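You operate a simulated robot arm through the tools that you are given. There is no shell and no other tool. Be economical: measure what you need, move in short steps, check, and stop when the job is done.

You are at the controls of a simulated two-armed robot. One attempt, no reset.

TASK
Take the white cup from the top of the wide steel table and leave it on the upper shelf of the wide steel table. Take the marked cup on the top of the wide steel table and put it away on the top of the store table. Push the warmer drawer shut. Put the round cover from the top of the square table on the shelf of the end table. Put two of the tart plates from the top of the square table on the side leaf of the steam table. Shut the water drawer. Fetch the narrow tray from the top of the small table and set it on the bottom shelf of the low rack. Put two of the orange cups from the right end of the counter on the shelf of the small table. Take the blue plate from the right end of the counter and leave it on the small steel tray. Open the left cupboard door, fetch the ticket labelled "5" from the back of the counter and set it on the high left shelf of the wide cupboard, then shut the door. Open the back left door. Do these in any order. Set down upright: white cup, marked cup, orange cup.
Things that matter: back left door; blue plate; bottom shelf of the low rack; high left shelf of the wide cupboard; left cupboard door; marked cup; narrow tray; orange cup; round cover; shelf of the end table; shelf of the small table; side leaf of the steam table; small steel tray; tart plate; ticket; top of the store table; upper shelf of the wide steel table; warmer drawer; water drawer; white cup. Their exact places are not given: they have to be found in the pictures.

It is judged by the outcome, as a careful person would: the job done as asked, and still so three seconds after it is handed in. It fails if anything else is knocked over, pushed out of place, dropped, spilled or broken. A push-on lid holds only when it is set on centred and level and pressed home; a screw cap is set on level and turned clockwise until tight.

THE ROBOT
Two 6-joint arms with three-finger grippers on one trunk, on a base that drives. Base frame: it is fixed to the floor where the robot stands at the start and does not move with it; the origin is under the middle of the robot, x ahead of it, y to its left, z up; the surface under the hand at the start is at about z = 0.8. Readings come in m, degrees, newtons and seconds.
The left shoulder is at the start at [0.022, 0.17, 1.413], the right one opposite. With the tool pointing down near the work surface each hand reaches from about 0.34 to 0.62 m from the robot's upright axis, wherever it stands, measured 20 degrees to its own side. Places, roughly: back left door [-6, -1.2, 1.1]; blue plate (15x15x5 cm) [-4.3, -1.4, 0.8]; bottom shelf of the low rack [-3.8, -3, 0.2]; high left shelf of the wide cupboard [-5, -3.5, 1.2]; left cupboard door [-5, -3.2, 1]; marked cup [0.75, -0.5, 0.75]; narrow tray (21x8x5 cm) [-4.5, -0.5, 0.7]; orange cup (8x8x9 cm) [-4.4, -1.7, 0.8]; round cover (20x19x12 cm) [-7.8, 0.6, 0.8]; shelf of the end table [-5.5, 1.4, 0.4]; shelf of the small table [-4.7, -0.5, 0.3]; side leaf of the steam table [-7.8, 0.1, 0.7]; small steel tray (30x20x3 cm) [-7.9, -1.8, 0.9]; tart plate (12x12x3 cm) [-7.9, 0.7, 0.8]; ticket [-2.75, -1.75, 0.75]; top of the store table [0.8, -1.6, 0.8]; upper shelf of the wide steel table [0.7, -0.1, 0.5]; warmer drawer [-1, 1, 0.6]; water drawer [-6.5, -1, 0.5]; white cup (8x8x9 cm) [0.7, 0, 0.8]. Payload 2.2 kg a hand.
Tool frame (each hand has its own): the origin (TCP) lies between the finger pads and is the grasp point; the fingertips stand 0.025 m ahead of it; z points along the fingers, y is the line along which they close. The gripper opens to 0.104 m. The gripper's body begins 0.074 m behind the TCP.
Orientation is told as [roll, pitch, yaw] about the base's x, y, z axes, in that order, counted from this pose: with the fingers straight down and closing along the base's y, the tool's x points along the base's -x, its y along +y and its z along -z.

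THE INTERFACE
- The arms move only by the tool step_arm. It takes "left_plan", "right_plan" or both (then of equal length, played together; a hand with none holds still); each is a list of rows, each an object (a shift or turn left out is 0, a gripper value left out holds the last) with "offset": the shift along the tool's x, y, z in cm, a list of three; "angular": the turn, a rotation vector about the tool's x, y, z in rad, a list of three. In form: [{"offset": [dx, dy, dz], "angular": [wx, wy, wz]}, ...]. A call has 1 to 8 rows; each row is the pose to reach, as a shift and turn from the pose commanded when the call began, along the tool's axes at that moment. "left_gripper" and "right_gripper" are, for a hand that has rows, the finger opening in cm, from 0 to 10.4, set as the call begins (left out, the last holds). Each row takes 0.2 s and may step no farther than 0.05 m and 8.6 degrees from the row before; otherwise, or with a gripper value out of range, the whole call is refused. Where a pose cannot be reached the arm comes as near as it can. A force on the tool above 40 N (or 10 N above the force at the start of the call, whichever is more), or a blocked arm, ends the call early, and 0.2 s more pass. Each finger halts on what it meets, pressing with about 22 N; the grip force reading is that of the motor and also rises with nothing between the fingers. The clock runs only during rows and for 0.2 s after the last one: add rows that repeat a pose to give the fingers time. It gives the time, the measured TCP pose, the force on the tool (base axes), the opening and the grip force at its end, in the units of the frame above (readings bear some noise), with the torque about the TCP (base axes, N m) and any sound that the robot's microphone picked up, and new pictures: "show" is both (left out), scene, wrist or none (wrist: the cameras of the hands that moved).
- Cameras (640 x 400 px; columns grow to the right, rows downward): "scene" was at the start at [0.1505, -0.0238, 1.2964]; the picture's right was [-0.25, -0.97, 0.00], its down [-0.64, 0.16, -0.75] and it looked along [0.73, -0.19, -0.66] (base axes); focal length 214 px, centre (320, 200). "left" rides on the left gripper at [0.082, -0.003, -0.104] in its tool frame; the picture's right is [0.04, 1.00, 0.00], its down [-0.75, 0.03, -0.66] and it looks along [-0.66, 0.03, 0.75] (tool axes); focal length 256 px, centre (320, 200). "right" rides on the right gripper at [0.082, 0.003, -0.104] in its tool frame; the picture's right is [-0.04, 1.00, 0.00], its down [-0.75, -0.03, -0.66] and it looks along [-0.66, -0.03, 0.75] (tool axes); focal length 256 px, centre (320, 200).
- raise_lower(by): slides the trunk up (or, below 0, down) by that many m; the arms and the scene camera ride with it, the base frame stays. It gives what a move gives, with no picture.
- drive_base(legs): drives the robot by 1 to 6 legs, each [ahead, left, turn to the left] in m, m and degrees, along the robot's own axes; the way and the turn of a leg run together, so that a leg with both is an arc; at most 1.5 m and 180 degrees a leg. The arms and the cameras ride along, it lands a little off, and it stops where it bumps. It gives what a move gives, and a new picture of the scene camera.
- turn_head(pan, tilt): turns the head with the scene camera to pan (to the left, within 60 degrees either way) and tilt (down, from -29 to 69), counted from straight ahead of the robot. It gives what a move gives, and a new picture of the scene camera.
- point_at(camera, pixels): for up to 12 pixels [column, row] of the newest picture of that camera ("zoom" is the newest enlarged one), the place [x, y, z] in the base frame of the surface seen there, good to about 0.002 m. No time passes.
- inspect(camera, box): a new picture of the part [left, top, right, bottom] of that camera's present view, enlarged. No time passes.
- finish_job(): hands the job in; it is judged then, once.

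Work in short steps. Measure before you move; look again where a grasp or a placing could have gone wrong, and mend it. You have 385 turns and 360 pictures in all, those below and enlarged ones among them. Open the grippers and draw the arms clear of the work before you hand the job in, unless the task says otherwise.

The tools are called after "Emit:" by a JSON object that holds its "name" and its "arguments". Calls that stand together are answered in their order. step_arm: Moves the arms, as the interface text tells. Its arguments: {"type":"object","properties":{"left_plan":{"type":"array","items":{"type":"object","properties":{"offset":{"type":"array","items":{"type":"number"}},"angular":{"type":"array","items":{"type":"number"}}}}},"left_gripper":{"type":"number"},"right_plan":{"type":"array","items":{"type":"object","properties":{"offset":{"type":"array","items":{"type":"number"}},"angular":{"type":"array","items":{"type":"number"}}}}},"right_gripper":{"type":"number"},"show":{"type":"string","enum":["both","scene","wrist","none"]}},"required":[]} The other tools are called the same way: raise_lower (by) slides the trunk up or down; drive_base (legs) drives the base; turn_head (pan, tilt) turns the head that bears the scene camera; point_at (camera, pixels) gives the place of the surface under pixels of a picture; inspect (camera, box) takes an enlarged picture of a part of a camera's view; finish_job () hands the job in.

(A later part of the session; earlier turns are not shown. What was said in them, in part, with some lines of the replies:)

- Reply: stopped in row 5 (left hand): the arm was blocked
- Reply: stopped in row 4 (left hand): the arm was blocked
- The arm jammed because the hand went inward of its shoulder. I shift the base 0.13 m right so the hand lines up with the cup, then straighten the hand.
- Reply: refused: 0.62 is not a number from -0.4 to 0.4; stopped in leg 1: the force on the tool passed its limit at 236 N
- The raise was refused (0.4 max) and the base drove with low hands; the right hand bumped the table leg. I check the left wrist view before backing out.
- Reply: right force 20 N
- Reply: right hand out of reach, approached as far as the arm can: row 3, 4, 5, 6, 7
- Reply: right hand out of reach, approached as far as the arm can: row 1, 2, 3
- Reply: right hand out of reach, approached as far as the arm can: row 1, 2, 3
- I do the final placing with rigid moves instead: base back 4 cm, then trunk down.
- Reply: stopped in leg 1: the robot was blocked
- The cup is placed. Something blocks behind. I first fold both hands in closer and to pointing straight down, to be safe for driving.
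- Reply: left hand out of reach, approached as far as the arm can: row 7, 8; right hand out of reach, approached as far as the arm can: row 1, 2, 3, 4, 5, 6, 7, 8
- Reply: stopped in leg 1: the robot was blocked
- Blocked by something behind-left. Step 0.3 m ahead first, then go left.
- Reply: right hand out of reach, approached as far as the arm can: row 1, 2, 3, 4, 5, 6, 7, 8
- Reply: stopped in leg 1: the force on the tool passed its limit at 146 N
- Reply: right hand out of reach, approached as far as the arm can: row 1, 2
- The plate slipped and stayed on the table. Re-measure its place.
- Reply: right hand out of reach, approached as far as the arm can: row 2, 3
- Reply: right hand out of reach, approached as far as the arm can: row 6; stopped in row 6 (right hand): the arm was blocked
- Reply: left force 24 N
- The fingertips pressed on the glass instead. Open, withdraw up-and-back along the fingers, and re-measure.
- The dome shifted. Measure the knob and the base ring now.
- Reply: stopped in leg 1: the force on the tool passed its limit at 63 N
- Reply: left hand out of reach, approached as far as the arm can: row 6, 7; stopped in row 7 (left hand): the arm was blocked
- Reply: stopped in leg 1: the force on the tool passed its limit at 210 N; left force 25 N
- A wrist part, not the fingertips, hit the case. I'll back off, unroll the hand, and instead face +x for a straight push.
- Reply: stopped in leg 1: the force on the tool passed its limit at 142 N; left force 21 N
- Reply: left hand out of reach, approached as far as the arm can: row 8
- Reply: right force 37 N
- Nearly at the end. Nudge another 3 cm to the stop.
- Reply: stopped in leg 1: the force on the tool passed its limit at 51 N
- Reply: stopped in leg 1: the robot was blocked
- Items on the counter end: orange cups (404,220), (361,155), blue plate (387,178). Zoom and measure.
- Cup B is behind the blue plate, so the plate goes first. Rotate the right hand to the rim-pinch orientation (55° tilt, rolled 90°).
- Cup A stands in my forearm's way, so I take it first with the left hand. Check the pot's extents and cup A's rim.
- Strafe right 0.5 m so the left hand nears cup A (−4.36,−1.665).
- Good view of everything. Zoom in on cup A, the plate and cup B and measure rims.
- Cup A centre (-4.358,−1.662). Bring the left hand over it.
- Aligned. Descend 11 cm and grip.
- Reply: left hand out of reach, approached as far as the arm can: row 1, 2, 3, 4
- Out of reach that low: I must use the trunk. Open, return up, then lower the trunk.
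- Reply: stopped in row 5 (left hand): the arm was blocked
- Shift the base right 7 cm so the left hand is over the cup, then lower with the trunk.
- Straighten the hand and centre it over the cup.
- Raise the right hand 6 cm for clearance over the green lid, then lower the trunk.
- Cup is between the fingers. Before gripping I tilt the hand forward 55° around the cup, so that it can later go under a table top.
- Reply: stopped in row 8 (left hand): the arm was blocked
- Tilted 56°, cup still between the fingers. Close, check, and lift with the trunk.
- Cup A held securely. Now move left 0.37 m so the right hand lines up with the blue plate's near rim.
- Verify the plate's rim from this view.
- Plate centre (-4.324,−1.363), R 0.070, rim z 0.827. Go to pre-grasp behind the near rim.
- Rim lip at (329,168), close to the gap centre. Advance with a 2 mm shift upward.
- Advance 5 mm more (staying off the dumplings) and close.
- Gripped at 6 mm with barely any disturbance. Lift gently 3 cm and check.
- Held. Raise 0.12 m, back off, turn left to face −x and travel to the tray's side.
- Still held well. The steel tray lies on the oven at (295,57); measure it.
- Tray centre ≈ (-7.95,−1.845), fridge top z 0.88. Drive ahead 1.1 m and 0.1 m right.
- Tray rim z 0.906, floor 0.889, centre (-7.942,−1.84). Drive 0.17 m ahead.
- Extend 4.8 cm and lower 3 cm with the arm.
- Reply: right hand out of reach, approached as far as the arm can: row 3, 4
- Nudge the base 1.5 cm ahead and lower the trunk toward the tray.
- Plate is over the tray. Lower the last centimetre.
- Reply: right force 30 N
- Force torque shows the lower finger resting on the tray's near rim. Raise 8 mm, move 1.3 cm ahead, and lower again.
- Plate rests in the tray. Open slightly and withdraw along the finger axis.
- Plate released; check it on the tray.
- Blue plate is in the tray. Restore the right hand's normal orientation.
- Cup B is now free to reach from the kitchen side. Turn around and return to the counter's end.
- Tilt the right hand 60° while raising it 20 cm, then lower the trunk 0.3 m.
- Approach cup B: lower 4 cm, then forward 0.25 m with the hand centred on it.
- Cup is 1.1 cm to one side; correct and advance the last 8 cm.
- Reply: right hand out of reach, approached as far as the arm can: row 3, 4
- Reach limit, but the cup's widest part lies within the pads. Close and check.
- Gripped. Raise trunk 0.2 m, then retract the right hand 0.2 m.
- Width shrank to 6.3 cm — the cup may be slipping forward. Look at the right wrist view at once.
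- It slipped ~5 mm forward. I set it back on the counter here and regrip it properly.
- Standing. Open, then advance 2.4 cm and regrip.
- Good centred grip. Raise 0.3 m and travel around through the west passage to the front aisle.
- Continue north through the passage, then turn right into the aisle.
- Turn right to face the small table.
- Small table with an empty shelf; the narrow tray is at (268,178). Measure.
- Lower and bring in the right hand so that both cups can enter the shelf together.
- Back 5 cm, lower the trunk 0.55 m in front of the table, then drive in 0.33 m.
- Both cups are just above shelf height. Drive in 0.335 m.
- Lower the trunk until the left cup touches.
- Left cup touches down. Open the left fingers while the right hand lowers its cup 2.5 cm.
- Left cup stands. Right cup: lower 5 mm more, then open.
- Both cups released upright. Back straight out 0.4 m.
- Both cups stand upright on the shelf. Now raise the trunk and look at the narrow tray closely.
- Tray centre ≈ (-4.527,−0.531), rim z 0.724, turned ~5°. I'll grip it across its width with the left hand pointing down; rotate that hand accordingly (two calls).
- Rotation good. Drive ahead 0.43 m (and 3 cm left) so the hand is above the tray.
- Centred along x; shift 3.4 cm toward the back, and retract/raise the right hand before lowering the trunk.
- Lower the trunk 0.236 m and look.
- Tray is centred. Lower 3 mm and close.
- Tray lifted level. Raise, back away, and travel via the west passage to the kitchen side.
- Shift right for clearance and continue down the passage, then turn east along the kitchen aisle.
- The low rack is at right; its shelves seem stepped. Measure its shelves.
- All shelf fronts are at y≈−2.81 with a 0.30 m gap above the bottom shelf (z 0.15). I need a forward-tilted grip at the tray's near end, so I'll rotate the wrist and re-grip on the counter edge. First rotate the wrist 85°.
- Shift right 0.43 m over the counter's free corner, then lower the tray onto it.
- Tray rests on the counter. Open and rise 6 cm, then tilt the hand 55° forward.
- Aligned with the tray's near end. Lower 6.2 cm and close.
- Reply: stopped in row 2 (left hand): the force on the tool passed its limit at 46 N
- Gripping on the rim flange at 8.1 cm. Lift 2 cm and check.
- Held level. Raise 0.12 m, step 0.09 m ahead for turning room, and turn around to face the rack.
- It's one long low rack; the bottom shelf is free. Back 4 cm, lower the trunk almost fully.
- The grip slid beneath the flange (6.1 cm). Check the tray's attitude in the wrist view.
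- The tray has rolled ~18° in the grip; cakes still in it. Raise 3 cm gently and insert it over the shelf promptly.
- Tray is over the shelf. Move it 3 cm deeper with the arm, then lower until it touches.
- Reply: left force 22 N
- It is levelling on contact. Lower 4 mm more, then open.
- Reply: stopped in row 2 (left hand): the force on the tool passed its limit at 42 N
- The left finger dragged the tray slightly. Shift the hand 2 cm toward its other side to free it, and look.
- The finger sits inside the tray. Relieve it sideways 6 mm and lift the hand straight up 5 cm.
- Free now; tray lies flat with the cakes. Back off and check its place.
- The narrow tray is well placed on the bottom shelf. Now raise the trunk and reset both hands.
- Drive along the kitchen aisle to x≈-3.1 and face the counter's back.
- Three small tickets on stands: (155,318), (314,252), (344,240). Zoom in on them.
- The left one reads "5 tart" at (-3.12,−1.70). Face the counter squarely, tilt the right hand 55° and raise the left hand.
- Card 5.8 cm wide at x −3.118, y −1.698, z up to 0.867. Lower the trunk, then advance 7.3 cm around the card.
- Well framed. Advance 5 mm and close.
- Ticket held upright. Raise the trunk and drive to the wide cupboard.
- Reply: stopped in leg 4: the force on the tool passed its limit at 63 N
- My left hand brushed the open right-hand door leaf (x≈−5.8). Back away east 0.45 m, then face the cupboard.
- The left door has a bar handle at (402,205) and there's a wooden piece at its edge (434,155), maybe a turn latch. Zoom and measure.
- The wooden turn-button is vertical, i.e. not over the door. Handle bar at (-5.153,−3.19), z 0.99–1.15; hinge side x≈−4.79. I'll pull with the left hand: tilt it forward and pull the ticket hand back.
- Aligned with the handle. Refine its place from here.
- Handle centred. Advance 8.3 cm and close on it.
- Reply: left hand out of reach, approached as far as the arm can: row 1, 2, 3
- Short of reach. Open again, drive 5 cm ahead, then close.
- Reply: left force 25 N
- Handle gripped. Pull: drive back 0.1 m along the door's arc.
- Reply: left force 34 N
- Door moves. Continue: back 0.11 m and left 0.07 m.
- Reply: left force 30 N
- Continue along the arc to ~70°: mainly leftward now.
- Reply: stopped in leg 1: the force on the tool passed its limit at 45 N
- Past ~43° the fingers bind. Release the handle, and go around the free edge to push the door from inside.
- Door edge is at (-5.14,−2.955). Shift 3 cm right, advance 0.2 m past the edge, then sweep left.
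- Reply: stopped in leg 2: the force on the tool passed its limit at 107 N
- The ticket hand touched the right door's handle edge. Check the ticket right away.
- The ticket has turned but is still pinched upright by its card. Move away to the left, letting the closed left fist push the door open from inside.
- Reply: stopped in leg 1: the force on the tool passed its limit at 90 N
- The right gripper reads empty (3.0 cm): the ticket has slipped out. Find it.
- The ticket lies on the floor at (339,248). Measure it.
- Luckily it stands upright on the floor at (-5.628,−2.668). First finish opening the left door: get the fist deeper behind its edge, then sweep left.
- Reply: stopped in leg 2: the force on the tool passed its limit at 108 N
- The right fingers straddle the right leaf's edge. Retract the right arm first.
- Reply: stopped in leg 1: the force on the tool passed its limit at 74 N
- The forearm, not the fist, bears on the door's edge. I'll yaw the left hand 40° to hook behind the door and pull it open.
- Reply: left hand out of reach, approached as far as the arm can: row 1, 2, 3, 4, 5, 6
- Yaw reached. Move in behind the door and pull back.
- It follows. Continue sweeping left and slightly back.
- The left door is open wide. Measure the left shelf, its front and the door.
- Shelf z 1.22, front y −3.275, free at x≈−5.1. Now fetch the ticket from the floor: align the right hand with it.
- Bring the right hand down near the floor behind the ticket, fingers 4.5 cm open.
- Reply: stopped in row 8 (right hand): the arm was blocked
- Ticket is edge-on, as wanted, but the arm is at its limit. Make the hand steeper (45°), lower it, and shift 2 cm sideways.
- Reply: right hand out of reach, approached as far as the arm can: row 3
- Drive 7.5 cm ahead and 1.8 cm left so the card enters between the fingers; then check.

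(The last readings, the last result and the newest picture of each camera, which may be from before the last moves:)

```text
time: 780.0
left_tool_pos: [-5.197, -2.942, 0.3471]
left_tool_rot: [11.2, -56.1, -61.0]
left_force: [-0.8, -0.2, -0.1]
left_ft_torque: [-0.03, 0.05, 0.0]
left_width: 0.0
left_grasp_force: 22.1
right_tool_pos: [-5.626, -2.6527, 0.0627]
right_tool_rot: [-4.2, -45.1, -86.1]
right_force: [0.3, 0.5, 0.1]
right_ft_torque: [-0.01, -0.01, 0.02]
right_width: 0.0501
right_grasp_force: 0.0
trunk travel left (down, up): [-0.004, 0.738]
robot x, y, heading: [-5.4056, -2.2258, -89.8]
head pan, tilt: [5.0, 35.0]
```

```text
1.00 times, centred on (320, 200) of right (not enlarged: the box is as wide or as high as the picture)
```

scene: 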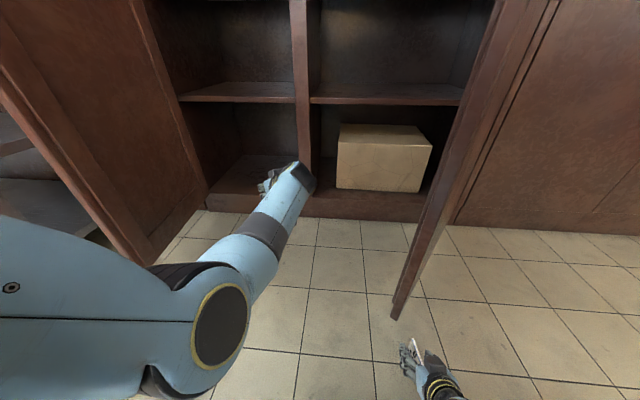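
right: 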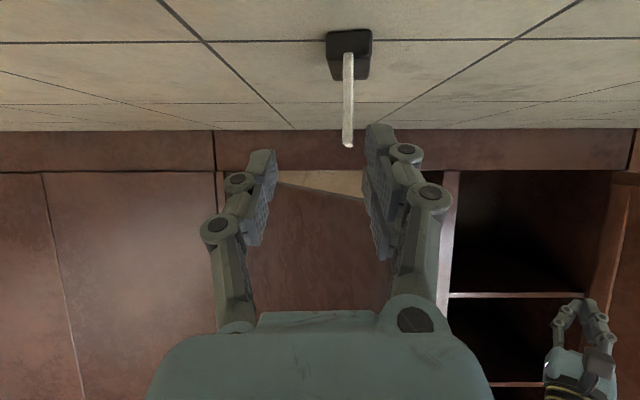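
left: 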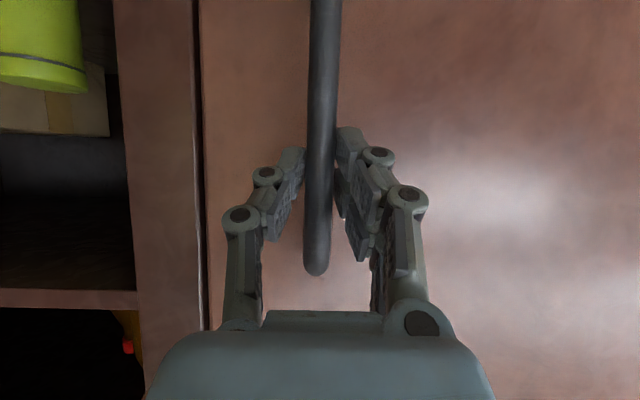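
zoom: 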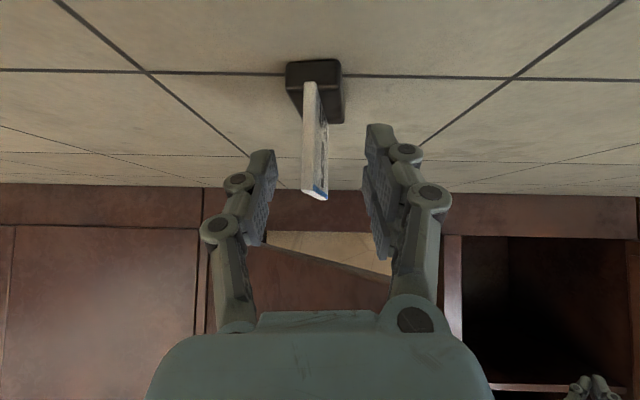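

Card is centred. Close on its faces and lift gently.

Emit:
{"name": "step_arm", "arguments": {"right_plan": [{"offset": [0, 0, 0]}, {"offset": [0, 0, 0]}, {"offset": [0, 0, 0]}, {"offset": [0, 0, 0]}], "right_gripper": 0, "show": "wrist"}}

Emit:
{"name": "raise_lower", "arguments": {"by": 0.06}}

```text
time: 781.0
left_tool_pos: [-5.1952, -2.9421, 0.3453]
left_tool_rot: [11.3, -56.0, -61.0]
left_force: [-0.1, -0.2, -0.3]
left_ft_torque: [0.0, 0.0, 0.02]
left_width: 0.0003
left_grasp_force: 21.9
right_tool_pos: [-5.6251, -2.6522, 0.0617]
right_tool_rot: [-4.3, -45.1, -85.8]
right_force: [-0.7, 0.5, -0.2]
right_ft_torque: [0.0, 0.01, 0.0]
right_width: 0.0066
right_grasp_force: 22.1
trunk travel left (down, up): [-0.004, 0.738]
robot x, y, heading: [-5.4115, -2.2294, -89.6]
head pan, tilt: [5.0, 35.0]
```

right: 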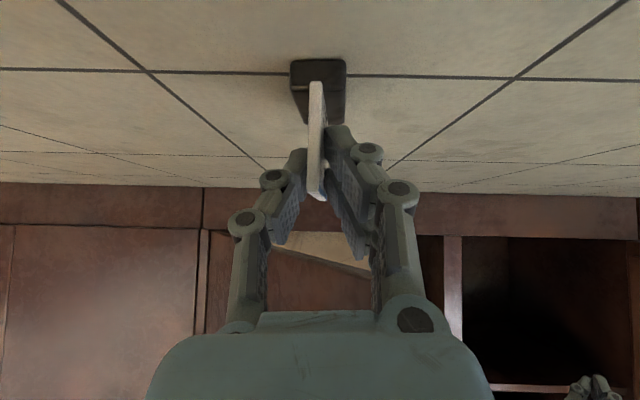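

```text
time: 782.0
left_tool_pos: [-5.1965, -2.9417, 0.4041]
left_tool_rot: [11.1, -55.8, -60.9]
left_force: [-0.4, -0.4, -0.6]
left_ft_torque: [-0.01, 0.0, 0.02]
left_width: 0.0
left_grasp_force: 21.6
right_tool_pos: [-5.6252, -2.6507, 0.1204]
right_tool_rot: [-4.1, -45.0, -85.9]
right_force: [-0.3, 0.3, -0.5]
right_ft_torque: [0.02, -0.04, -0.02]
right_width: 0.0065
right_grasp_force: 22.0
trunk travel left (down, up): [-0.064, 0.678]
robot x, y, heading: [-5.4073, -2.2319, -89.8]
head pan, tilt: [5.0, 35.0]
```

Held firmly by the card faces. Back off, raise the trunk, and bring the left hand in while raising the right hand.

Emit:
{"name": "drive_base", "arguments": {"legs": [[-0.2, 0, 0]]}}

Emit:
{"name": "raise_lower", "arguments": {"by": 0.4}}

Emit:
{"name": "raise_lower", "arguments": {"by": 0.26}}

Emit:
{"name": "step_arm", "arguments": {"left_plan": [{"offset": [1.4, 1.4, -2.1], "angular": [0.06, 0, 0.04]}, {"offset": [2.8, 2.8, -4.1], "angular": [0.12, 0, 0.08]}, {"offset": [4.2, 4.2, -6.2], "angular": [0.18, 0, 0.12]}, {"offset": [5.6, 5.5, -8.3], "angular": [0.24, 0, 0.16]}, {"offset": [7, 6.9, -10.4], "angular": [0.3, 0, 0.2]}, {"offset": [8.4, 8.3, -12.4], "angular": [0.36, 0, 0.24]}, {"offset": [9.8, 9.7, -14.5], "angular": [0.415, 0, 0.28]}], "right_plan": [{"offset": [-4.04, 0, -1.0]}, {"offset": [-8.08, 0, -2.0]}, {"offset": [-12.1, 0, -3.0]}, {"offset": [-16.2, 0, -4.0]}, {"offset": [-20.2, 0, -5.0]}, {"offset": [-24.2, 0, -6.0]}, {"offset": [-28.3, 0, -7.1]}], "show": "none"}}

```text
time: 783.6
left_tool_pos: [-5.1984, -2.7412, 0.406]
left_tool_rot: [11.2, -55.9, -61.0]
left_force: [-0.3, 1.0, 0.3]
left_ft_torque: [0.01, 0.0, -0.01]
left_width: 0.0001
left_grasp_force: 21.6
right_tool_pos: [-5.6261, -2.4506, 0.1209]
right_tool_rot: [-4.3, -45.1, -85.9]
right_force: [-0.9, -0.2, -0.5]
right_ft_torque: [0.02, -0.03, 0.03]
right_width: 0.0064
right_grasp_force: 21.8
trunk travel left (down, up): [-0.064, 0.678]
robot x, y, heading: [-5.4105, -2.0266, -89.9]
head pan, tilt: [5.0, 35.0]
```

scene: 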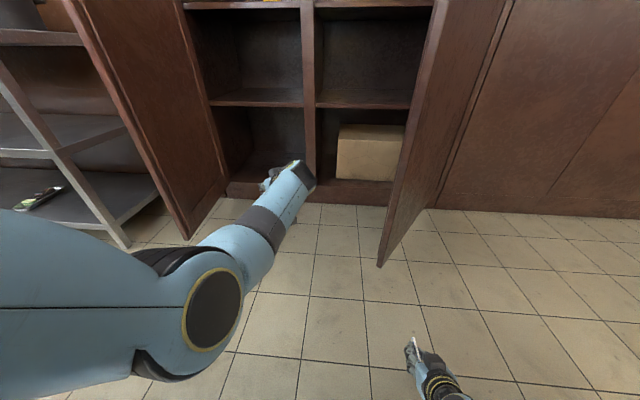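

```text
time: 787.4
left_tool_pos: [-5.1976, -2.7521, 0.8398]
left_tool_rot: [8.4, -58.4, -58.6]
left_force: [0.5, 0.0, 0.0]
left_ft_torque: [0.0, 0.01, -0.01]
left_width: 0.0
left_grasp_force: 22.0
right_tool_pos: [-5.6264, -2.4498, 0.5215]
right_tool_rot: [-4.2, -45.0, -85.9]
right_force: [0.0, -0.1, -1.0]
right_ft_torque: [0.0, -0.01, 0.0]
right_width: 0.0065
right_grasp_force: 21.8
trunk travel left (down, up): [-0.464, 0.278]
robot x, y, heading: [-5.4129, -2.0232, -90.0]
head pan, tilt: [5.0, 35.0]
```

```text
time: 790.1
left_tool_pos: [-5.1979, -2.7529, 1.1158]
left_tool_rot: [7.2, -59.4, -57.8]
left_force: [0.8, 0.0, 0.1]
left_ft_torque: [0.02, 0.01, 0.02]
left_width: 0.0
left_grasp_force: 21.9
right_tool_pos: [-5.6267, -2.4505, 0.7815]
right_tool_rot: [-4.2, -45.1, -86.1]
right_force: [1.0, -0.2, 0.2]
right_ft_torque: [0.01, -0.03, 0.0]
right_width: 0.0064
right_grasp_force: 21.5
trunk travel left (down, up): [-0.724, 0.018]
robot x, y, heading: [-5.4071, -2.0248, -90.0]
head pan, tilt: [5.0, 35.0]
```

```text
time: 791.2
left_tool_pos: [-5.1464, -2.6329, 1.1195]
left_tool_rot: [23.2, -59.9, -88.5]
left_force: [0.4, 0.3, -0.5]
left_ft_torque: [-0.01, -0.05, 0.0]
left_width: 0.0
left_grasp_force: 22.1
right_tool_pos: [-5.6023, -2.554, 0.9295]
right_tool_rot: [-4.9, -45.2, -86.8]
right_force: [-0.1, -0.6, 0.2]
right_ft_torque: [0.03, -0.01, 0.05]
right_width: 0.0065
right_grasp_force: 21.9
right hand out of reach, approached as far as the arm can: row 1, 3, 4, 5
trunk travel left (down, up): [-0.724, 0.018]
robot x, y, heading: [-5.4089, -2.0287, -89.8]
head pan, tilt: [5.0, 35.0]
stopped in row 5 (left hand): the arm was blocked; the commanded pose is now the measured one
```

Continue raising the right hand alone.

Emit:
{"name": "step_arm", "arguments": {"right_plan": [{"offset": [-4.6, 0, -1.4]}, {"offset": [-9.2, 0, -2.8]}, {"offset": [-13.8, 0, -4.2]}, {"offset": [-18.4, 0, -5.6]}, {"offset": [-23, 0, -7]}, {"offset": [-27.6, 0, -8.4]}, {"offset": [-32.2, 0, -9.8]}, {"offset": [-36.8, 0, -11.8]}], "show": "none"}}

```text
refused: row 8 steps farther than a row can; nothing moved
```

Emit:
{"name": "step_arm", "arguments": {"right_plan": [{"offset": [-4.6, 0, -1.4]}, {"offset": [-9.2, 0, -2.8]}, {"offset": [-13.8, 0, -4.2]}, {"offset": [-18.4, 0, -5.6]}, {"offset": [-23, 0, -7]}, {"offset": [-27.6, 0, -8.4]}, {"offset": [-32.2, 0, -9.8]}, {"offset": [-36.8, 0, -11.2]}], "show": "none"}}

```text
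time: 793.0
left_tool_pos: [-5.1455, -2.6345, 1.1197]
left_tool_rot: [23.1, -59.8, -88.6]
left_force: [-0.1, 0.4, -1.1]
left_ft_torque: [-0.02, 0.02, 0.0]
left_width: 0.0
left_grasp_force: 22.8
right_tool_pos: [-5.5632, -2.7713, 1.259]
right_tool_rot: [-3.2, -45.1, -90.7]
right_force: [-0.7, 0.3, -0.8]
right_ft_torque: [0.0, 0.0, 0.04]
right_width: 0.0064
right_grasp_force: 22.8
right hand out of reach, approached as far as the arm can: row 1, 2, 3, 4, 5, 6, 7, 8
trunk travel left (down, up): [-0.724, 0.018]
robot x, y, heading: [-5.4088, -2.0301, -90.0]
head pan, tilt: [5.0, 35.0]
```

Raise the right hand 6 cm more (slightly retracted) and use the last trunk travel.

Emit:
{"name": "step_arm", "arguments": {"right_plan": [{"offset": [-0.5, 0, -3.5]}, {"offset": [-1, 0, -7]}, {"offset": [-2, 0, -8]}, {"offset": [-2, 0, -8]}], "show": "none"}}

Emit:
{"name": "raise_lower", "arguments": {"by": 0.015}}

```text
time: 794.0
left_tool_pos: [-5.1466, -2.6326, 1.1208]
left_tool_rot: [23.1, -59.9, -88.4]
left_force: [0.9, 0.0, 0.1]
left_ft_torque: [0.01, 0.03, 0.0]
left_width: 0.0002
left_grasp_force: 22.0
right_tool_pos: [-5.5427, -2.7507, 1.3219]
right_tool_rot: [-2.2, -45.0, -92.6]
right_force: [0.4, -0.2, -0.5]
right_ft_torque: [0.0, -0.02, 0.02]
right_width: 0.0065
right_grasp_force: 22.4
right hand out of reach, approached as far as the arm can: row 1, 2, 3, 4
trunk travel left (down, up): [-0.724, 0.018]
robot x, y, heading: [-5.4088, -2.0271, -90.0]
head pan, tilt: [5.0, 35.0]
```

```text
time: 794.7
left_tool_pos: [-5.1461, -2.6334, 1.1361]
left_tool_rot: [23.1, -59.9, -88.5]
left_force: [-0.2, 0.7, -0.8]
left_ft_torque: [0.05, -0.03, 0.01]
left_width: 0.0
left_grasp_force: 22.3
right_tool_pos: [-5.5431, -2.7506, 1.3371]
right_tool_rot: [-2.2, -45.2, -92.6]
right_force: [0.8, 0.2, -0.6]
right_ft_torque: [0.02, -0.04, 0.02]
right_width: 0.0066
right_grasp_force: 21.8
trunk travel left (down, up): [-0.739, 0.003]
robot x, y, heading: [-5.4089, -2.0265, -90.0]
head pan, tilt: [5.0, 35.0]
```

Move the left arm outward and back so it will pass outside the open door, and straighten its roll.

Emit:
{"name": "step_arm", "arguments": {"left_plan": [{"offset": [0.5, 2.2, -0.8], "angular": [0.08, 0, 0]}, {"offset": [1, 4.4, -1.6], "angular": [0.16, 0, 0]}, {"offset": [1.5, 6.6, -2.4], "angular": [0.24, 0, 0]}, {"offset": [2, 8.8, -3.2], "angular": [0.32, 0, 0]}, {"offset": [2.5, 11, -4], "angular": [0.4, 0, 0]}, {"offset": [2.5, 11, -4], "angular": [0.4, 0, 0]}], "show": "none"}}

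```text
time: 796.1
left_tool_pos: [-5.0634, -2.5497, 1.1562]
left_tool_rot: [0.2, -59.9, -88.6]
left_force: [-0.3, -0.3, -0.9]
left_ft_torque: [0.0, -0.03, 0.02]
left_width: 0.0001
left_grasp_force: 22.5
right_tool_pos: [-5.5442, -2.7493, 1.3372]
right_tool_rot: [-2.3, -45.1, -92.6]
right_force: [-0.4, -0.1, -0.3]
right_ft_torque: [0.01, -0.03, -0.01]
right_width: 0.0064
right_grasp_force: 22.1
trunk travel left (down, up): [-0.739, 0.003]
robot x, y, heading: [-5.4078, -2.0277, -90.2]
head pan, tilt: [5.0, 35.0]
```

Strafe left 0.425 m, then advance 0.42 m toward the shelf.

Emit:
{"name": "drive_base", "arguments": {"legs": [[0, 0.425, 0.2], [0.4, 0, 0]]}}

```text
time: 800.8
left_tool_pos: [-4.6301, -2.9506, 1.1554]
left_tool_rot: [0.2, -60.0, -88.2]
left_force: [-0.2, -0.3, 0.2]
left_ft_torque: [0.0, 0.01, -0.04]
left_width: 0.0
left_grasp_force: 22.0
right_tool_pos: [-5.1102, -3.1557, 1.3379]
right_tool_rot: [-2.3, -45.2, -92.2]
right_force: [0.6, 0.3, -0.4]
right_ft_torque: [-0.01, -0.02, 0.0]
right_width: 0.0063
right_grasp_force: 22.4
trunk travel left (down, up): [-0.739, 0.003]
robot x, y, heading: [-4.9781, -2.431, -89.7]
head pan, tilt: [5.0, 35.0]
```

scene: 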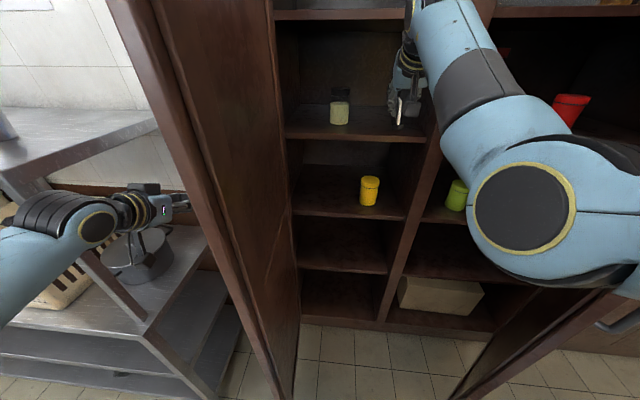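

Everything clears. Advance 0.16 m into the shelf, then lower.

Emit:
{"name": "drive_base", "arguments": {"legs": [[0.165, 0, 0]]}}

Emit:
{"name": "raise_lower", "arguments": {"by": -0.047}}

Emit:
{"name": "raise_lower", "arguments": {"by": -0.006}}

```text
time: 802.1
left_tool_pos: [-4.6157, -3.0721, 1.1544]
left_tool_rot: [-0.1, -59.8, -86.7]
left_force: [-0.3, -1.3, 0.4]
left_ft_torque: [0.04, 0.01, -0.01]
left_width: 0.0001
left_grasp_force: 21.9
right_tool_pos: [-5.0919, -3.2861, 1.3343]
right_tool_rot: [-2.6, -44.9, -90.9]
right_force: [-0.4, -0.8, -0.9]
right_ft_torque: [0.05, 0.01, -0.01]
right_width: 0.0066
right_grasp_force: 22.4
trunk travel left (down, up): [-0.739, 0.003]
robot x, y, heading: [-4.9756, -2.5552, -88.4]
head pan, tilt: [5.0, 35.0]
stopped in leg 1: the robot was blocked; the commanded pose is now the measured one
```

scene: 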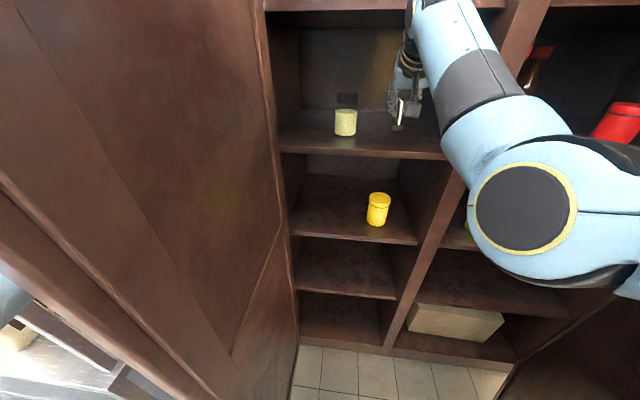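

```text
time: 803.0
left_tool_pos: [-4.6167, -3.0651, 1.1092]
left_tool_rot: [0.0, -59.9, -86.7]
left_force: [-0.7, -0.7, -0.3]
left_ft_torque: [0.0, 0.02, 0.01]
left_width: 0.0
left_grasp_force: 21.9
right_tool_pos: [-5.094, -3.2819, 1.2905]
right_tool_rot: [-2.5, -45.2, -90.9]
right_force: [0.2, 0.4, -0.4]
right_ft_torque: [0.0, 0.0, 0.02]
right_width: 0.0064
right_grasp_force: 22.0
trunk travel left (down, up): [-0.692, 0.05]
robot x, y, heading: [-4.9794, -2.5523, -88.2]
head pan, tilt: [5.0, 35.0]
```

```text
time: 803.6
left_tool_pos: [-4.617, -3.0666, 1.1023]
left_tool_rot: [0.1, -60.0, -86.7]
left_force: [0.1, -0.2, -0.2]
left_ft_torque: [0.07, 0.01, 0.0]
left_width: 0.0
left_grasp_force: 21.3
right_tool_pos: [-5.092, -3.2808, 1.2852]
right_tool_rot: [-2.4, -45.2, -90.9]
right_force: [-0.6, -0.3, -1.7]
right_ft_torque: [-0.01, 0.04, 0.01]
right_width: 0.0064
right_grasp_force: 22.2
trunk travel left (down, up): [-0.686, 0.056]
robot x, y, heading: [-4.9808, -2.5518, -88.4]
head pan, tilt: [5.0, 35.0]
```

The base is blocked by the door; push the ticket 5 cm deeper with the arm instead.

Emit:
{"name": "step_arm", "arguments": {"right_plan": [{"offset": [-1.2, 0, 1.0]}, {"offset": [-2.4, 0, 2.2]}, {"offset": [-3.7, 0, 3.4]}, {"offset": [-3.7, 0, 3.4]}], "show": "wrist"}}

```text
time: 804.6
left_tool_pos: [-4.6176, -3.0672, 1.1036]
left_tool_rot: [0.0, -60.0, -86.7]
left_force: [1.0, 0.6, -0.6]
left_ft_torque: [0.0, -0.01, -0.02]
left_width: 0.0
left_grasp_force: 22.3
right_tool_pos: [-5.0953, -3.3333, 1.2855]
right_tool_rot: [-2.6, -45.2, -90.8]
right_force: [1.0, -0.6, -0.4]
right_ft_torque: [0.0, 0.02, -0.03]
right_width: 0.0064
right_grasp_force: 22.2
trunk travel left (down, up): [-0.686, 0.056]
robot x, y, heading: [-4.9788, -2.5527, -88.4]
head pan, tilt: [5.0, 35.0]
```

right: 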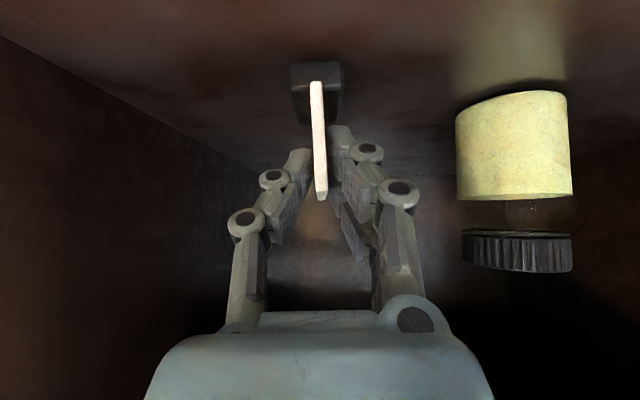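

Deep enough. Lower to contact, then release.

Emit:
{"name": "raise_lower", "arguments": {"by": -0.004}}

Emit:
{"name": "raise_lower", "arguments": {"by": -0.003}}

```text
time: 805.1
left_tool_pos: [-4.6185, -3.0674, 1.0984]
left_tool_rot: [0.0, -60.1, -86.7]
left_force: [0.4, -0.1, -0.3]
left_ft_torque: [0.0, 0.01, -0.02]
left_width: 0.0
left_grasp_force: 21.9
right_tool_pos: [-5.0958, -3.3323, 1.2824]
right_tool_rot: [-2.5, -45.3, -90.9]
right_force: [0.3, -0.3, 0.0]
right_ft_torque: [-0.04, -0.01, -0.01]
right_width: 0.0062
right_grasp_force: 21.7
trunk travel left (down, up): [-0.682, 0.06]
robot x, y, heading: [-4.9735, -2.555, -88.4]
head pan, tilt: [5.0, 35.0]
```

```text
time: 805.6
left_tool_pos: [-4.6173, -3.0656, 1.0973]
left_tool_rot: [0.0, -60.0, -86.7]
left_force: [-0.5, 0.5, 0.8]
left_ft_torque: [0.0, 0.01, -0.03]
left_width: 0.0001
left_grasp_force: 22.2
right_tool_pos: [-5.0958, -3.3313, 1.2821]
right_tool_rot: [-2.5, -45.4, -90.9]
right_force: [-1.5, -1.6, 10.6]
right_ft_torque: [-0.23, -0.02, -0.09]
right_width: 0.0062
right_grasp_force: 21.6
trunk travel left (down, up): [-0.679, 0.063]
robot x, y, heading: [-4.9802, -2.5548, -88.2]
head pan, tilt: [5.0, 35.0]
```

Contact (10 N). Open and withdraw straight back.

Emit:
{"name": "step_arm", "arguments": {"right_plan": [{"offset": [0, 0, 0]}, {"offset": [0, 0, 0]}, {"offset": [1.0, 0, -1.6]}, {"offset": [2.5, 0, -3.8]}, {"offset": [4.5, 0, -6.5]}, {"offset": [6.5, 0, -9]}], "right_gripper": 4, "show": "wrist"}}

```text
time: 807.0
left_tool_pos: [-4.6164, -3.0663, 1.0961]
left_tool_rot: [0.1, -60.1, -86.6]
left_force: [0.3, -1.2, -0.4]
left_ft_torque: [0.02, 0.0, -0.01]
left_width: 0.0
left_grasp_force: 21.7
right_tool_pos: [-5.0862, -3.2571, 1.2983]
right_tool_rot: [-2.7, -46.0, -93.0]
right_force: [-0.2, 0.2, -0.1]
right_ft_torque: [0.03, -0.04, -0.01]
right_width: 0.04
right_grasp_force: 0.1
right hand out of reach, approached as far as the arm can: row 5, 6
trunk travel left (down, up): [-0.679, 0.063]
robot x, y, heading: [-4.9793, -2.5537, -88.1]
head pan, tilt: [5.0, 35.0]
```

right: 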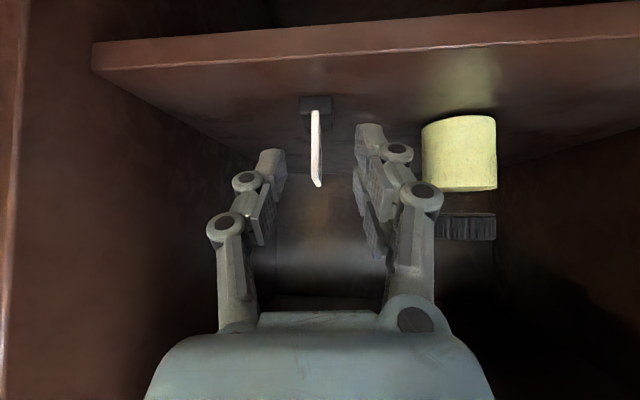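

The ticket "5" stands on the high left shelf. Back out, fold the right hand, and prepare to close the door.

Emit:
{"name": "drive_base", "arguments": {"legs": [[-0.22, 0, -1.8]]}}

Emit:
{"name": "step_arm", "arguments": {"right_plan": [{"offset": [4.8, 0, -0.9]}, {"offset": [9.6, 0, -1.8]}, {"offset": [14.4, 0, -2.7]}, {"offset": [19.2, 0, -3.6]}, {"offset": [24, 0, -4.5]}, {"offset": [28.8, 0, -5.4]}, {"offset": [33.6, 0, -6.2]}], "right_gripper": 0, "show": "none"}}

```text
time: 808.7
left_tool_pos: [-4.6386, -2.8586, 1.0967]
left_tool_rot: [0.0, -60.0, -88.6]
left_force: [-0.4, 1.0, 0.0]
left_ft_torque: [0.02, 0.0, 0.0]
left_width: 0.0
left_grasp_force: 21.8
right_tool_pos: [-5.1138, -3.0318, 1.2922]
right_tool_rot: [-2.9, -45.3, -94.8]
right_force: [0.1, 1.4, 0.3]
right_ft_torque: [0.01, 0.01, 0.02]
right_width: 0.0402
right_grasp_force: 0.0
trunk travel left (down, up): [-0.679, 0.063]
robot x, y, heading: [-4.9837, -2.3337, -90.4]
head pan, tilt: [5.0, 35.0]
```

scene: 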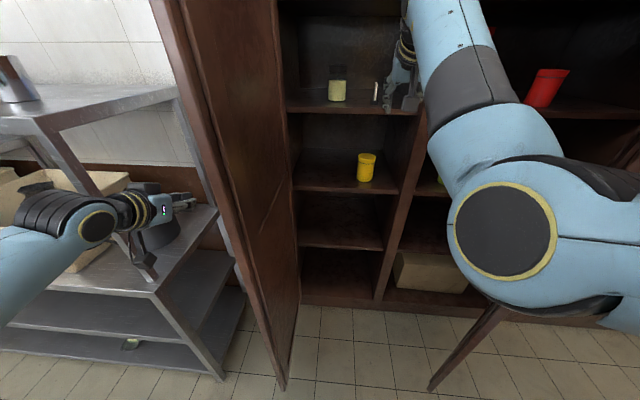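

```text
time: 809.5
left_tool_pos: [-4.6382, -2.8594, 1.0978]
left_tool_rot: [0.1, -60.0, -88.5]
left_force: [0.5, 0.7, -0.2]
left_ft_torque: [-0.02, 0.03, 0.02]
left_width: 0.0
left_grasp_force: 22.6
right_tool_pos: [-5.1856, -3.0006, 1.2145]
right_tool_rot: [-12.7, -48.1, -93.0]
right_force: [0.0, 0.6, 0.1]
right_ft_torque: [-0.01, 0.0, -0.01]
right_width: 0.0003
right_grasp_force: 21.8
right hand out of reach, approached as far as the arm can: row 1, 2, 3
trunk travel left (down, up): [-0.679, 0.063]
robot x, y, heading: [-4.9814, -2.3321, -90.1]
head pan, tilt: [5.0, 35.0]
stopped in row 3 (right hand): the arm was blocked; the commanded pose is now the measured one
```

Right arm hit a limit; lower it straight down 15 cm instead.

Emit:
{"name": "step_arm", "arguments": {"right_plan": [{"offset": [2.8, 0, 2.5]}, {"offset": [5.6, 0, 5]}, {"offset": [8.4, 0, 7.5]}, {"offset": [11.1, 0, 10]}], "show": "none"}}

Emit:
{"name": "step_arm", "arguments": {"right_plan": [{"offset": [2.5, 0, -3], "angular": [0.05, 0, 0]}, {"offset": [5, 0, -6], "angular": [0.1, 0, 0]}, {"offset": [7.5, 0, -9], "angular": [0.15, 0, 0]}, {"offset": [10, 0, -12], "angular": [0.2, 0, 0]}, {"offset": [12.5, 0, -15], "angular": [0.2, 0, 0]}], "show": "none"}}

```text
time: 810.5
left_tool_pos: [-4.6388, -2.8595, 1.0964]
left_tool_rot: [0.1, -60.0, -88.6]
left_force: [0.8, -0.1, 0.5]
left_ft_torque: [0.05, 0.0, 0.01]
left_width: 0.0
left_grasp_force: 22.6
right_tool_pos: [-5.2052, -2.9989, 1.0671]
right_tool_rot: [-12.7, -48.2, -93.1]
right_force: [-0.2, 0.3, -0.2]
right_ft_torque: [-0.02, 0.0, 0.0]
right_width: 0.0003
right_grasp_force: 21.8
trunk travel left (down, up): [-0.679, 0.063]
robot x, y, heading: [-4.9795, -2.3349, -90.2]
head pan, tilt: [5.0, 35.0]
```

```text
time: 811.3
left_tool_pos: [-4.637, -2.8585, 1.0974]
left_tool_rot: [0.0, -60.2, -88.7]
left_force: [-1.0, -0.3, -0.3]
left_ft_torque: [0.01, -0.04, -0.01]
left_width: 0.0003
left_grasp_force: 21.2
right_tool_pos: [-5.2702, -2.9631, 1.1766]
right_tool_rot: [-37.9, -58.3, -81.6]
right_force: [-0.2, 0.1, -0.2]
right_ft_torque: [-0.01, 0.01, -0.01]
right_width: 0.0002
right_grasp_force: 21.9
trunk travel left (down, up): [-0.679, 0.063]
robot x, y, heading: [-4.9849, -2.335, -90.1]
head pan, tilt: [5.0, 35.0]
stopped in row 3 (right hand): the arm was blocked; the commanded pose is now the measured one
```

Restore the right hand's roll and lower it.

Emit:
{"name": "step_arm", "arguments": {"right_plan": [{"offset": [0, 0, 0.5], "angular": [-0.13, 0.02, 0.015]}, {"offset": [0, 0, 1], "angular": [-0.27, 0.04, 0.03]}, {"offset": [0, 0, 1.5], "angular": [-0.4, 0.06, 0.045]}, {"offset": [0, 0, 2], "angular": [-0.536, 0.084, 0.059]}], "show": "none"}}

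```text
time: 812.3
left_tool_pos: [-4.6395, -2.8588, 1.0972]
left_tool_rot: [0.1, -60.0, -88.7]
left_force: [-0.3, -0.3, -0.4]
left_ft_torque: [-0.01, 0.0, 0.03]
left_width: 0.0
left_grasp_force: 21.7
right_tool_pos: [-5.2648, -2.9767, 1.1638]
right_tool_rot: [-13.3, -57.2, -89.1]
right_force: [0.8, 0.3, 0.2]
right_ft_torque: [0.04, -0.01, 0.02]
right_width: 0.0
right_grasp_force: 21.9
right hand out of reach, approached as far as the arm can: row 3, 4
trunk travel left (down, up): [-0.679, 0.063]
robot x, y, heading: [-4.9809, -2.3335, -90.1]
head pan, tilt: [5.0, 35.0]
```

Fold the right hand to the downward carry pose (as worked before).

Emit:
{"name": "step_arm", "arguments": {"right_plan": [{"offset": [0.8, 0, -1.2], "angular": [-0.02, 0.12, 0]}, {"offset": [1.6, 0, -2.4], "angular": [-0.05, 0.24, 0]}, {"offset": [2.4, 0, -3.6], "angular": [-0.07, 0.36, 0]}, {"offset": [3.2, 0, -4.8], "angular": [-0.1, 0.48, 0]}, {"offset": [4, 0, -6], "angular": [-0.12, 0.6, 0]}, {"offset": [4.8, 0, -7.2], "angular": [-0.15, 0.72, 0]}, {"offset": [5.6, 0, -8.4], "angular": [-0.17, 0.84, 0]}, {"offset": [6.4, 0, -9.6], "angular": [-0.2, 0.96, 0]}], "show": "none"}}

```text
time: 814.1
left_tool_pos: [-4.639, -2.859, 1.0969]
left_tool_rot: [0.0, -60.0, -88.6]
left_force: [-0.4, -1.2, 0.3]
left_ft_torque: [0.0, 0.0, 0.01]
left_width: 0.0
left_grasp_force: 22.0
right_tool_pos: [-5.1369, -2.8657, 1.138]
right_tool_rot: [-1.7, -4.0, -97.8]
right_force: [0.3, -0.9, 0.7]
right_ft_torque: [0.01, 0.0, -0.03]
right_width: 0.0001
right_grasp_force: 21.7
right hand out of reach, approached as far as the arm can: row 1, 2, 3, 4, 5, 6, 7, 8
trunk travel left (down, up): [-0.679, 0.063]
robot x, y, heading: [-4.983, -2.3326, -90.1]
head pan, tilt: [5.0, 35.0]
```

Retract the right hand 10 cm, then turn right 35° so the left fist sweeps the door shut.

Emit:
{"name": "step_arm", "arguments": {"right_plan": [{"offset": [4, 0, 0]}, {"offset": [8, 0, 0]}, {"offset": [10, 0, 0]}], "show": "none"}}

Emit:
{"name": "drive_base", "arguments": {"legs": [[0, 0, -35]]}}

```text
time: 815.1
left_tool_pos: [-4.6382, -2.8594, 1.0974]
left_tool_rot: [0.0, -59.9, -88.7]
left_force: [0.2, -0.2, 0.3]
left_ft_torque: [-0.04, -0.02, -0.02]
left_width: 0.0
left_grasp_force: 22.0
right_tool_pos: [-5.1795, -2.8407, 1.1154]
right_tool_rot: [-6.8, -6.6, -101.7]
right_force: [-1.1, -0.1, 0.2]
right_ft_torque: [0.02, -0.02, 0.01]
right_width: 0.0001
right_grasp_force: 22.0
right hand out of reach, approached as far as the arm can: row 1, 2, 3
trunk travel left (down, up): [-0.679, 0.063]
robot x, y, heading: [-4.9796, -2.3329, -90.3]
head pan, tilt: [5.0, 35.0]
stopped in row 3 (right hand): the arm was blocked; the commanded pose is now the measured one
```

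```text
time: 817.2
left_tool_pos: [-5.0059, -2.9624, 1.0968]
left_tool_rot: [0.0, -60.0, -124.0]
left_force: [0.0, 0.4, 0.6]
left_ft_torque: [-0.05, 0.02, -0.02]
left_width: 0.0
left_grasp_force: 22.2
right_tool_pos: [-5.4339, -2.6345, 1.1143]
right_tool_rot: [-6.7, -6.6, -137.1]
right_force: [0.0, 0.8, -0.9]
right_ft_torque: [-0.01, 0.0, -0.01]
right_width: 0.0
right_grasp_force: 22.2
trunk travel left (down, up): [-0.679, 0.063]
robot x, y, heading: [-4.9835, -2.3383, -125.5]
head pan, tilt: [5.0, 35.0]
```

scene: 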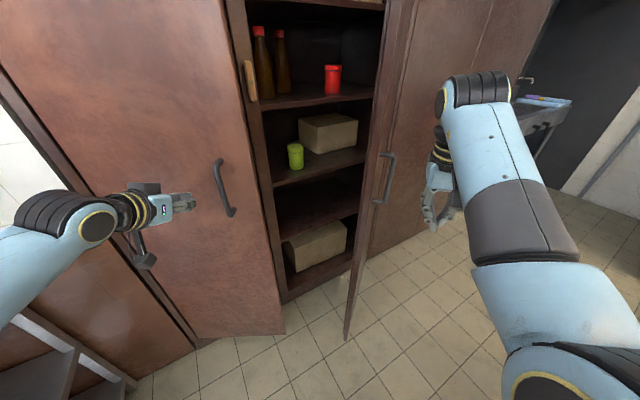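

The door is almost shut. Push it the rest of the way: translate in −y with the left fist.

Emit:
{"name": "drive_base", "arguments": {"legs": [[0.2, 0.143, 0]]}}

Emit:
{"name": "point_at", "arguments": {"camera": "scene", "pixels": [[250, 300], [200, 250], [240, 100], [150, 100], [275, 250], [230, 250], [180, 300]]}}

```text
time: 818.7
left_tool_pos: [-5.0117, -3.1398, 1.0984]
left_tool_rot: [-0.3, -60.2, -124.6]
left_force: [1.4, -0.4, -0.2]
left_ft_torque: [0.02, 0.03, -0.04]
left_width: 0.0001
left_grasp_force: 21.9
right_tool_pos: [-5.4353, -2.8024, 1.1141]
right_tool_rot: [-6.8, -5.5, -137.4]
right_force: [5.6, 5.2, 2.6]
right_ft_torque: [-0.49, 0.45, 0.26]
right_width: 0.0
right_grasp_force: 22.1
trunk travel left (down, up): [-0.679, 0.063]
robot x, y, heading: [-4.982, -2.5135, -126.3]
head pan, tilt: [5.0, 35.0]
stopped in leg 1: the force on the tool passed its limit at 134 N (the readings are from after the stop); the commanded pose is now the measured one
```

scene: 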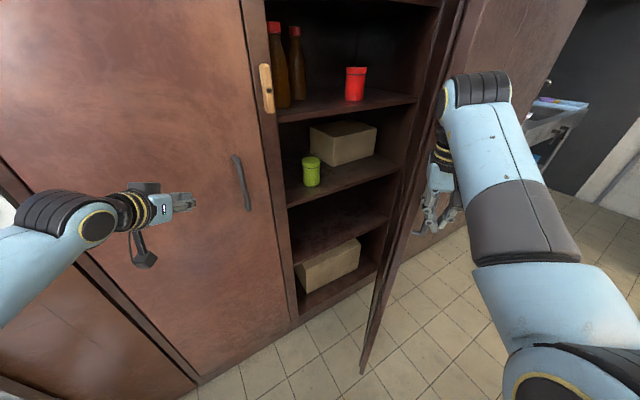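

```text
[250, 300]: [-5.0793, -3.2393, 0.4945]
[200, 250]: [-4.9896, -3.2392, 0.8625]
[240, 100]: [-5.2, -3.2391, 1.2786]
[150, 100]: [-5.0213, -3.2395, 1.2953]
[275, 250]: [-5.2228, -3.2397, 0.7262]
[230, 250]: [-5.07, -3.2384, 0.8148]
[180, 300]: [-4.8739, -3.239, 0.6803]
```

The left door is shut flush (y −3.239). My right hand touched the right leaf; measure where that leaf's edge is now.

Emit:
{"name": "point_at", "arguments": {"camera": "scene", "pixels": [[363, 365], [362, 355], [366, 345], [400, 250], [430, 150], [375, 330], [440, 300]]}}

```text
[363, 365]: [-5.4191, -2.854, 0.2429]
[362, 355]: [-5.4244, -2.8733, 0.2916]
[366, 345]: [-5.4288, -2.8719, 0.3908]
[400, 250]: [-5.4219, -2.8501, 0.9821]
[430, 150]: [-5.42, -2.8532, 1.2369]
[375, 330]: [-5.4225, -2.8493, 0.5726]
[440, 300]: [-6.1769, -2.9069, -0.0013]
```

The right leaf got swung from ~60° to ~36° open. I'll restore it: back off, face the cupboard, and put the closed right hand inside its edge.

Emit:
{"name": "drive_base", "arguments": {"legs": [[-0.2, -0.143, 0], [0, 0, 36.3], [0.09, -0.2, 0]]}}

```text
time: 823.5
left_tool_pos: [-4.8282, -2.8796, 1.0979]
left_tool_rot: [-0.1, -60.1, -88.1]
left_force: [-0.3, -0.4, 0.2]
left_ft_torque: [0.02, -0.03, 0.02]
left_width: 0.0
left_grasp_force: 22.3
right_tool_pos: [-5.3682, -2.8608, 1.1127]
right_tool_rot: [-6.8, -5.6, -101.0]
right_force: [-0.2, 0.0, -0.3]
right_ft_torque: [-0.03, -0.04, 0.03]
right_width: 0.0
right_grasp_force: 21.6
trunk travel left (down, up): [-0.679, 0.063]
robot x, y, heading: [-5.179, -2.3576, -89.7]
head pan, tilt: [5.0, 35.0]
```

scene: 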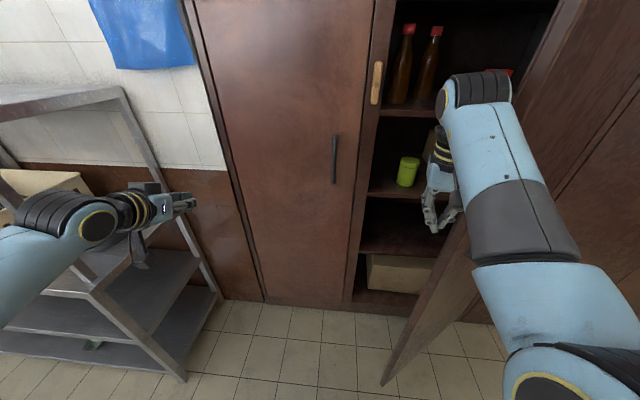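

Advance 8 cm inside the leaf's edge, then move diagonally out-and-right to swing it back open.

Emit:
{"name": "drive_base", "arguments": {"legs": [[0.075, 0, 0], [-0.09, -0.17, 0], [-0.09, -0.1, 0]]}}

Emit:
{"name": "turn_head", "arguments": {"pan": -20, "tilt": 55}}

```text
time: 826.6
left_tool_pos: [-5.1, -2.7748, 1.0961]
left_tool_rot: [-0.1, -60.1, -88.2]
left_force: [0.2, 0.3, -0.1]
left_ft_torque: [-0.01, 0.02, 0.01]
left_width: 0.0
left_grasp_force: 22.2
right_tool_pos: [-5.6409, -2.7535, 1.1139]
right_tool_rot: [-6.8, -5.5, -101.1]
right_force: [-0.6, 0.4, -0.7]
right_ft_torque: [-0.03, -0.03, 0.02]
right_width: 0.0
right_grasp_force: 22.0
trunk travel left (down, up): [-0.679, 0.063]
robot x, y, heading: [-5.447, -2.2533, -89.7]
head pan, tilt: [5.0, 35.0]
```

scene: 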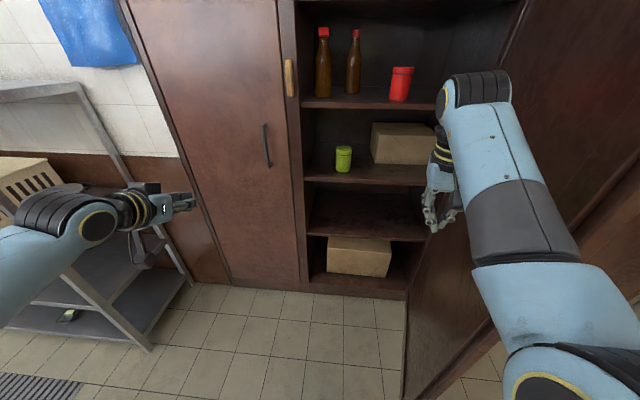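

```text
time: 827.5
left_tool_pos: [-5.0993, -2.7757, 1.097]
left_tool_rot: [-0.1, -60.1, -88.2]
left_force: [0.6, 0.1, -1.0]
left_ft_torque: [0.03, 0.01, 0.02]
left_width: 0.0
left_grasp_force: 22.4
right_tool_pos: [-5.6402, -2.7556, 1.1118]
right_tool_rot: [-6.9, -5.5, -101.0]
right_force: [-0.2, -0.2, -0.2]
right_ft_torque: [0.01, -0.03, 0.02]
right_width: 0.0002
right_grasp_force: 22.0
trunk travel left (down, up): [-0.679, 0.063]
robot x, y, heading: [-5.4494, -2.2534, -89.8]
head pan, tilt: [-20.0, 55.0]
```

scene: 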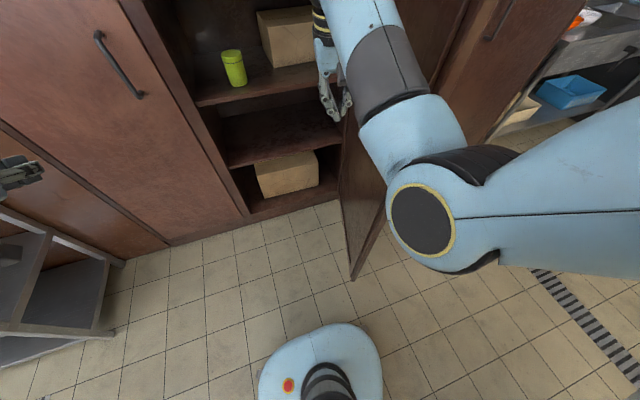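

Measure the leaf's bottom edge now.

Emit:
{"name": "point_at", "arguments": {"camera": "scene", "pixels": [[352, 275], [353, 265], [350, 240], [360, 258]]}}

```text
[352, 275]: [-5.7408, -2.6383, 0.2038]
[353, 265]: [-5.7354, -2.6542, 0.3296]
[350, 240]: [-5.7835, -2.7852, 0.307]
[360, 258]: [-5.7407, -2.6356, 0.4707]
```

The leaf is back to about its original opening (~70°). Back away and open the grippers.

Emit:
{"name": "drive_base", "arguments": {"legs": [[-0.3, 0.1, 0]]}}

Emit:
{"name": "step_arm", "arguments": {"left_plan": [{"offset": [0, 0, 0]}, {"offset": [0, 0, 0]}, {"offset": [0, 0, 0]}, {"offset": [0, 0, 0]}, {"offset": [0, 0, 0]}, {"offset": [0, 0, 0]}], "right_plan": [{"offset": [0, 0, 0]}, {"offset": [0, 0, 0]}, {"offset": [0, 0, 0]}, {"offset": [0, 0, 0]}, {"offset": [0, 0, 0]}, {"offset": [0, 0, 0]}], "left_gripper": 10.4, "right_gripper": 10.4, "show": "none"}}

Emit:
{"name": "turn_head", "arguments": {"pan": 0, "tilt": 25}}

```text
time: 829.6
left_tool_pos: [-4.9977, -2.4714, 1.0977]
left_tool_rot: [-0.2, -60.2, -87.9]
left_force: [0.2, 0.1, -0.2]
left_ft_torque: [-0.04, 0.01, -0.01]
left_width: 0.0002
left_grasp_force: 21.8
right_tool_pos: [-5.5397, -2.4537, 1.114]
right_tool_rot: [-6.7, -5.5, -100.8]
right_force: [0.0, 0.7, 0.2]
right_ft_torque: [-0.01, 0.02, -0.03]
right_width: 0.0001
right_grasp_force: 22.3
trunk travel left (down, up): [-0.679, 0.063]
robot x, y, heading: [-5.3545, -1.9514, -89.4]
head pan, tilt: [-20.0, 55.0]
```

scene: 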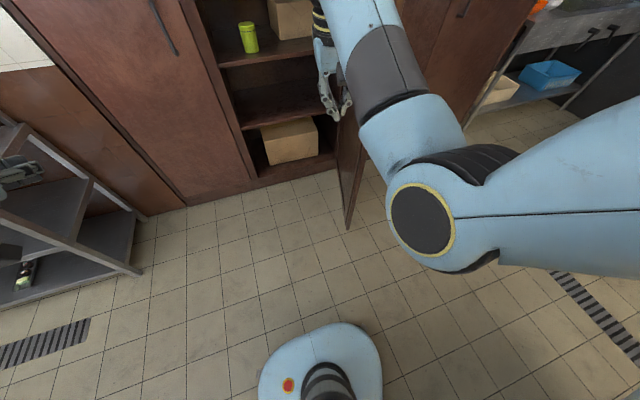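

```text
time: 831.0
left_tool_pos: [-4.9995, -2.4712, 1.0976]
left_tool_rot: [-0.1, -60.1, -87.8]
left_force: [0.3, 0.3, 0.3]
left_ft_torque: [-0.03, 0.0, 0.04]
left_width: 0.1041
left_grasp_force: 0.1
right_tool_pos: [-5.54, -2.4545, 1.1126]
right_tool_rot: [-6.9, -5.5, -100.7]
right_force: [-0.1, -0.3, -0.3]
right_ft_torque: [-0.01, 0.02, -0.01]
right_width: 0.104
right_grasp_force: 0.1
trunk travel left (down, up): [-0.679, 0.063]
robot x, y, heading: [-5.3467, -1.9515, -89.4]
head pan, tilt: [-20.0, 55.0]
```

```text
time: 832.0
left_tool_pos: [-4.999, -2.4712, 1.0978]
left_tool_rot: [-0.1, -60.1, -87.8]
left_force: [0.1, 0.4, 0.7]
left_ft_torque: [-0.01, -0.02, 0.0]
left_width: 0.1041
left_grasp_force: 0.1
right_tool_pos: [-5.5393, -2.4544, 1.1141]
right_tool_rot: [-6.8, -5.5, -100.7]
right_force: [-0.3, 0.0, -0.5]
right_ft_torque: [-0.02, -0.02, 0.02]
right_width: 0.1043
right_grasp_force: 0.1
trunk travel left (down, up): [-0.679, 0.063]
robot x, y, heading: [-5.3482, -1.9513, -89.5]
head pan, tilt: [0.0, 25.0]
```

scene: 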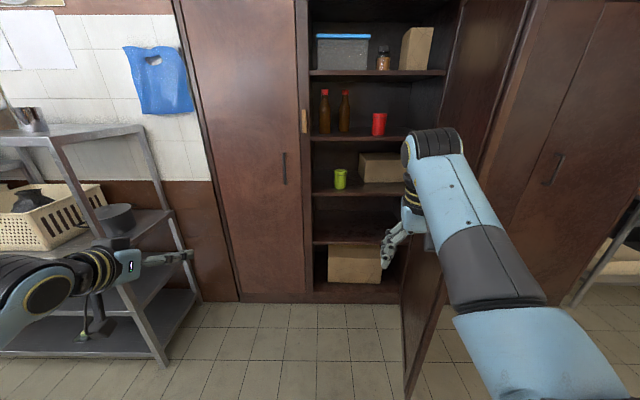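

The left cupboard door is shut, the shelves beside it are undisturbed, both grippers are open and the arms are clear. All eleven jobs are done, so I hand the job in.

Emit:
{"name": "finish_job", "arguments": {}}

```text
The job is handed in.
```

I finished all eleven tasks and handed the job in, but four things went wrong along the way:

- **Ticket "5":** it slipped from the gripper and fell to the floor. It landed upright, and I picked it up and set it on the high left shelf.
- **Cupboard's right door:** I knocked this door leaf, which was already standing open, several times. I pushed it back to about 70° open; it started at roughly 65°, by my estimate.
- **Third tart plate:** the round cover nudged it about 2 cm on the square table while I was picking the cover up.
- **Wide steel table:** the right hand bumped one of its legs. The cup on its shelf stayed upright.
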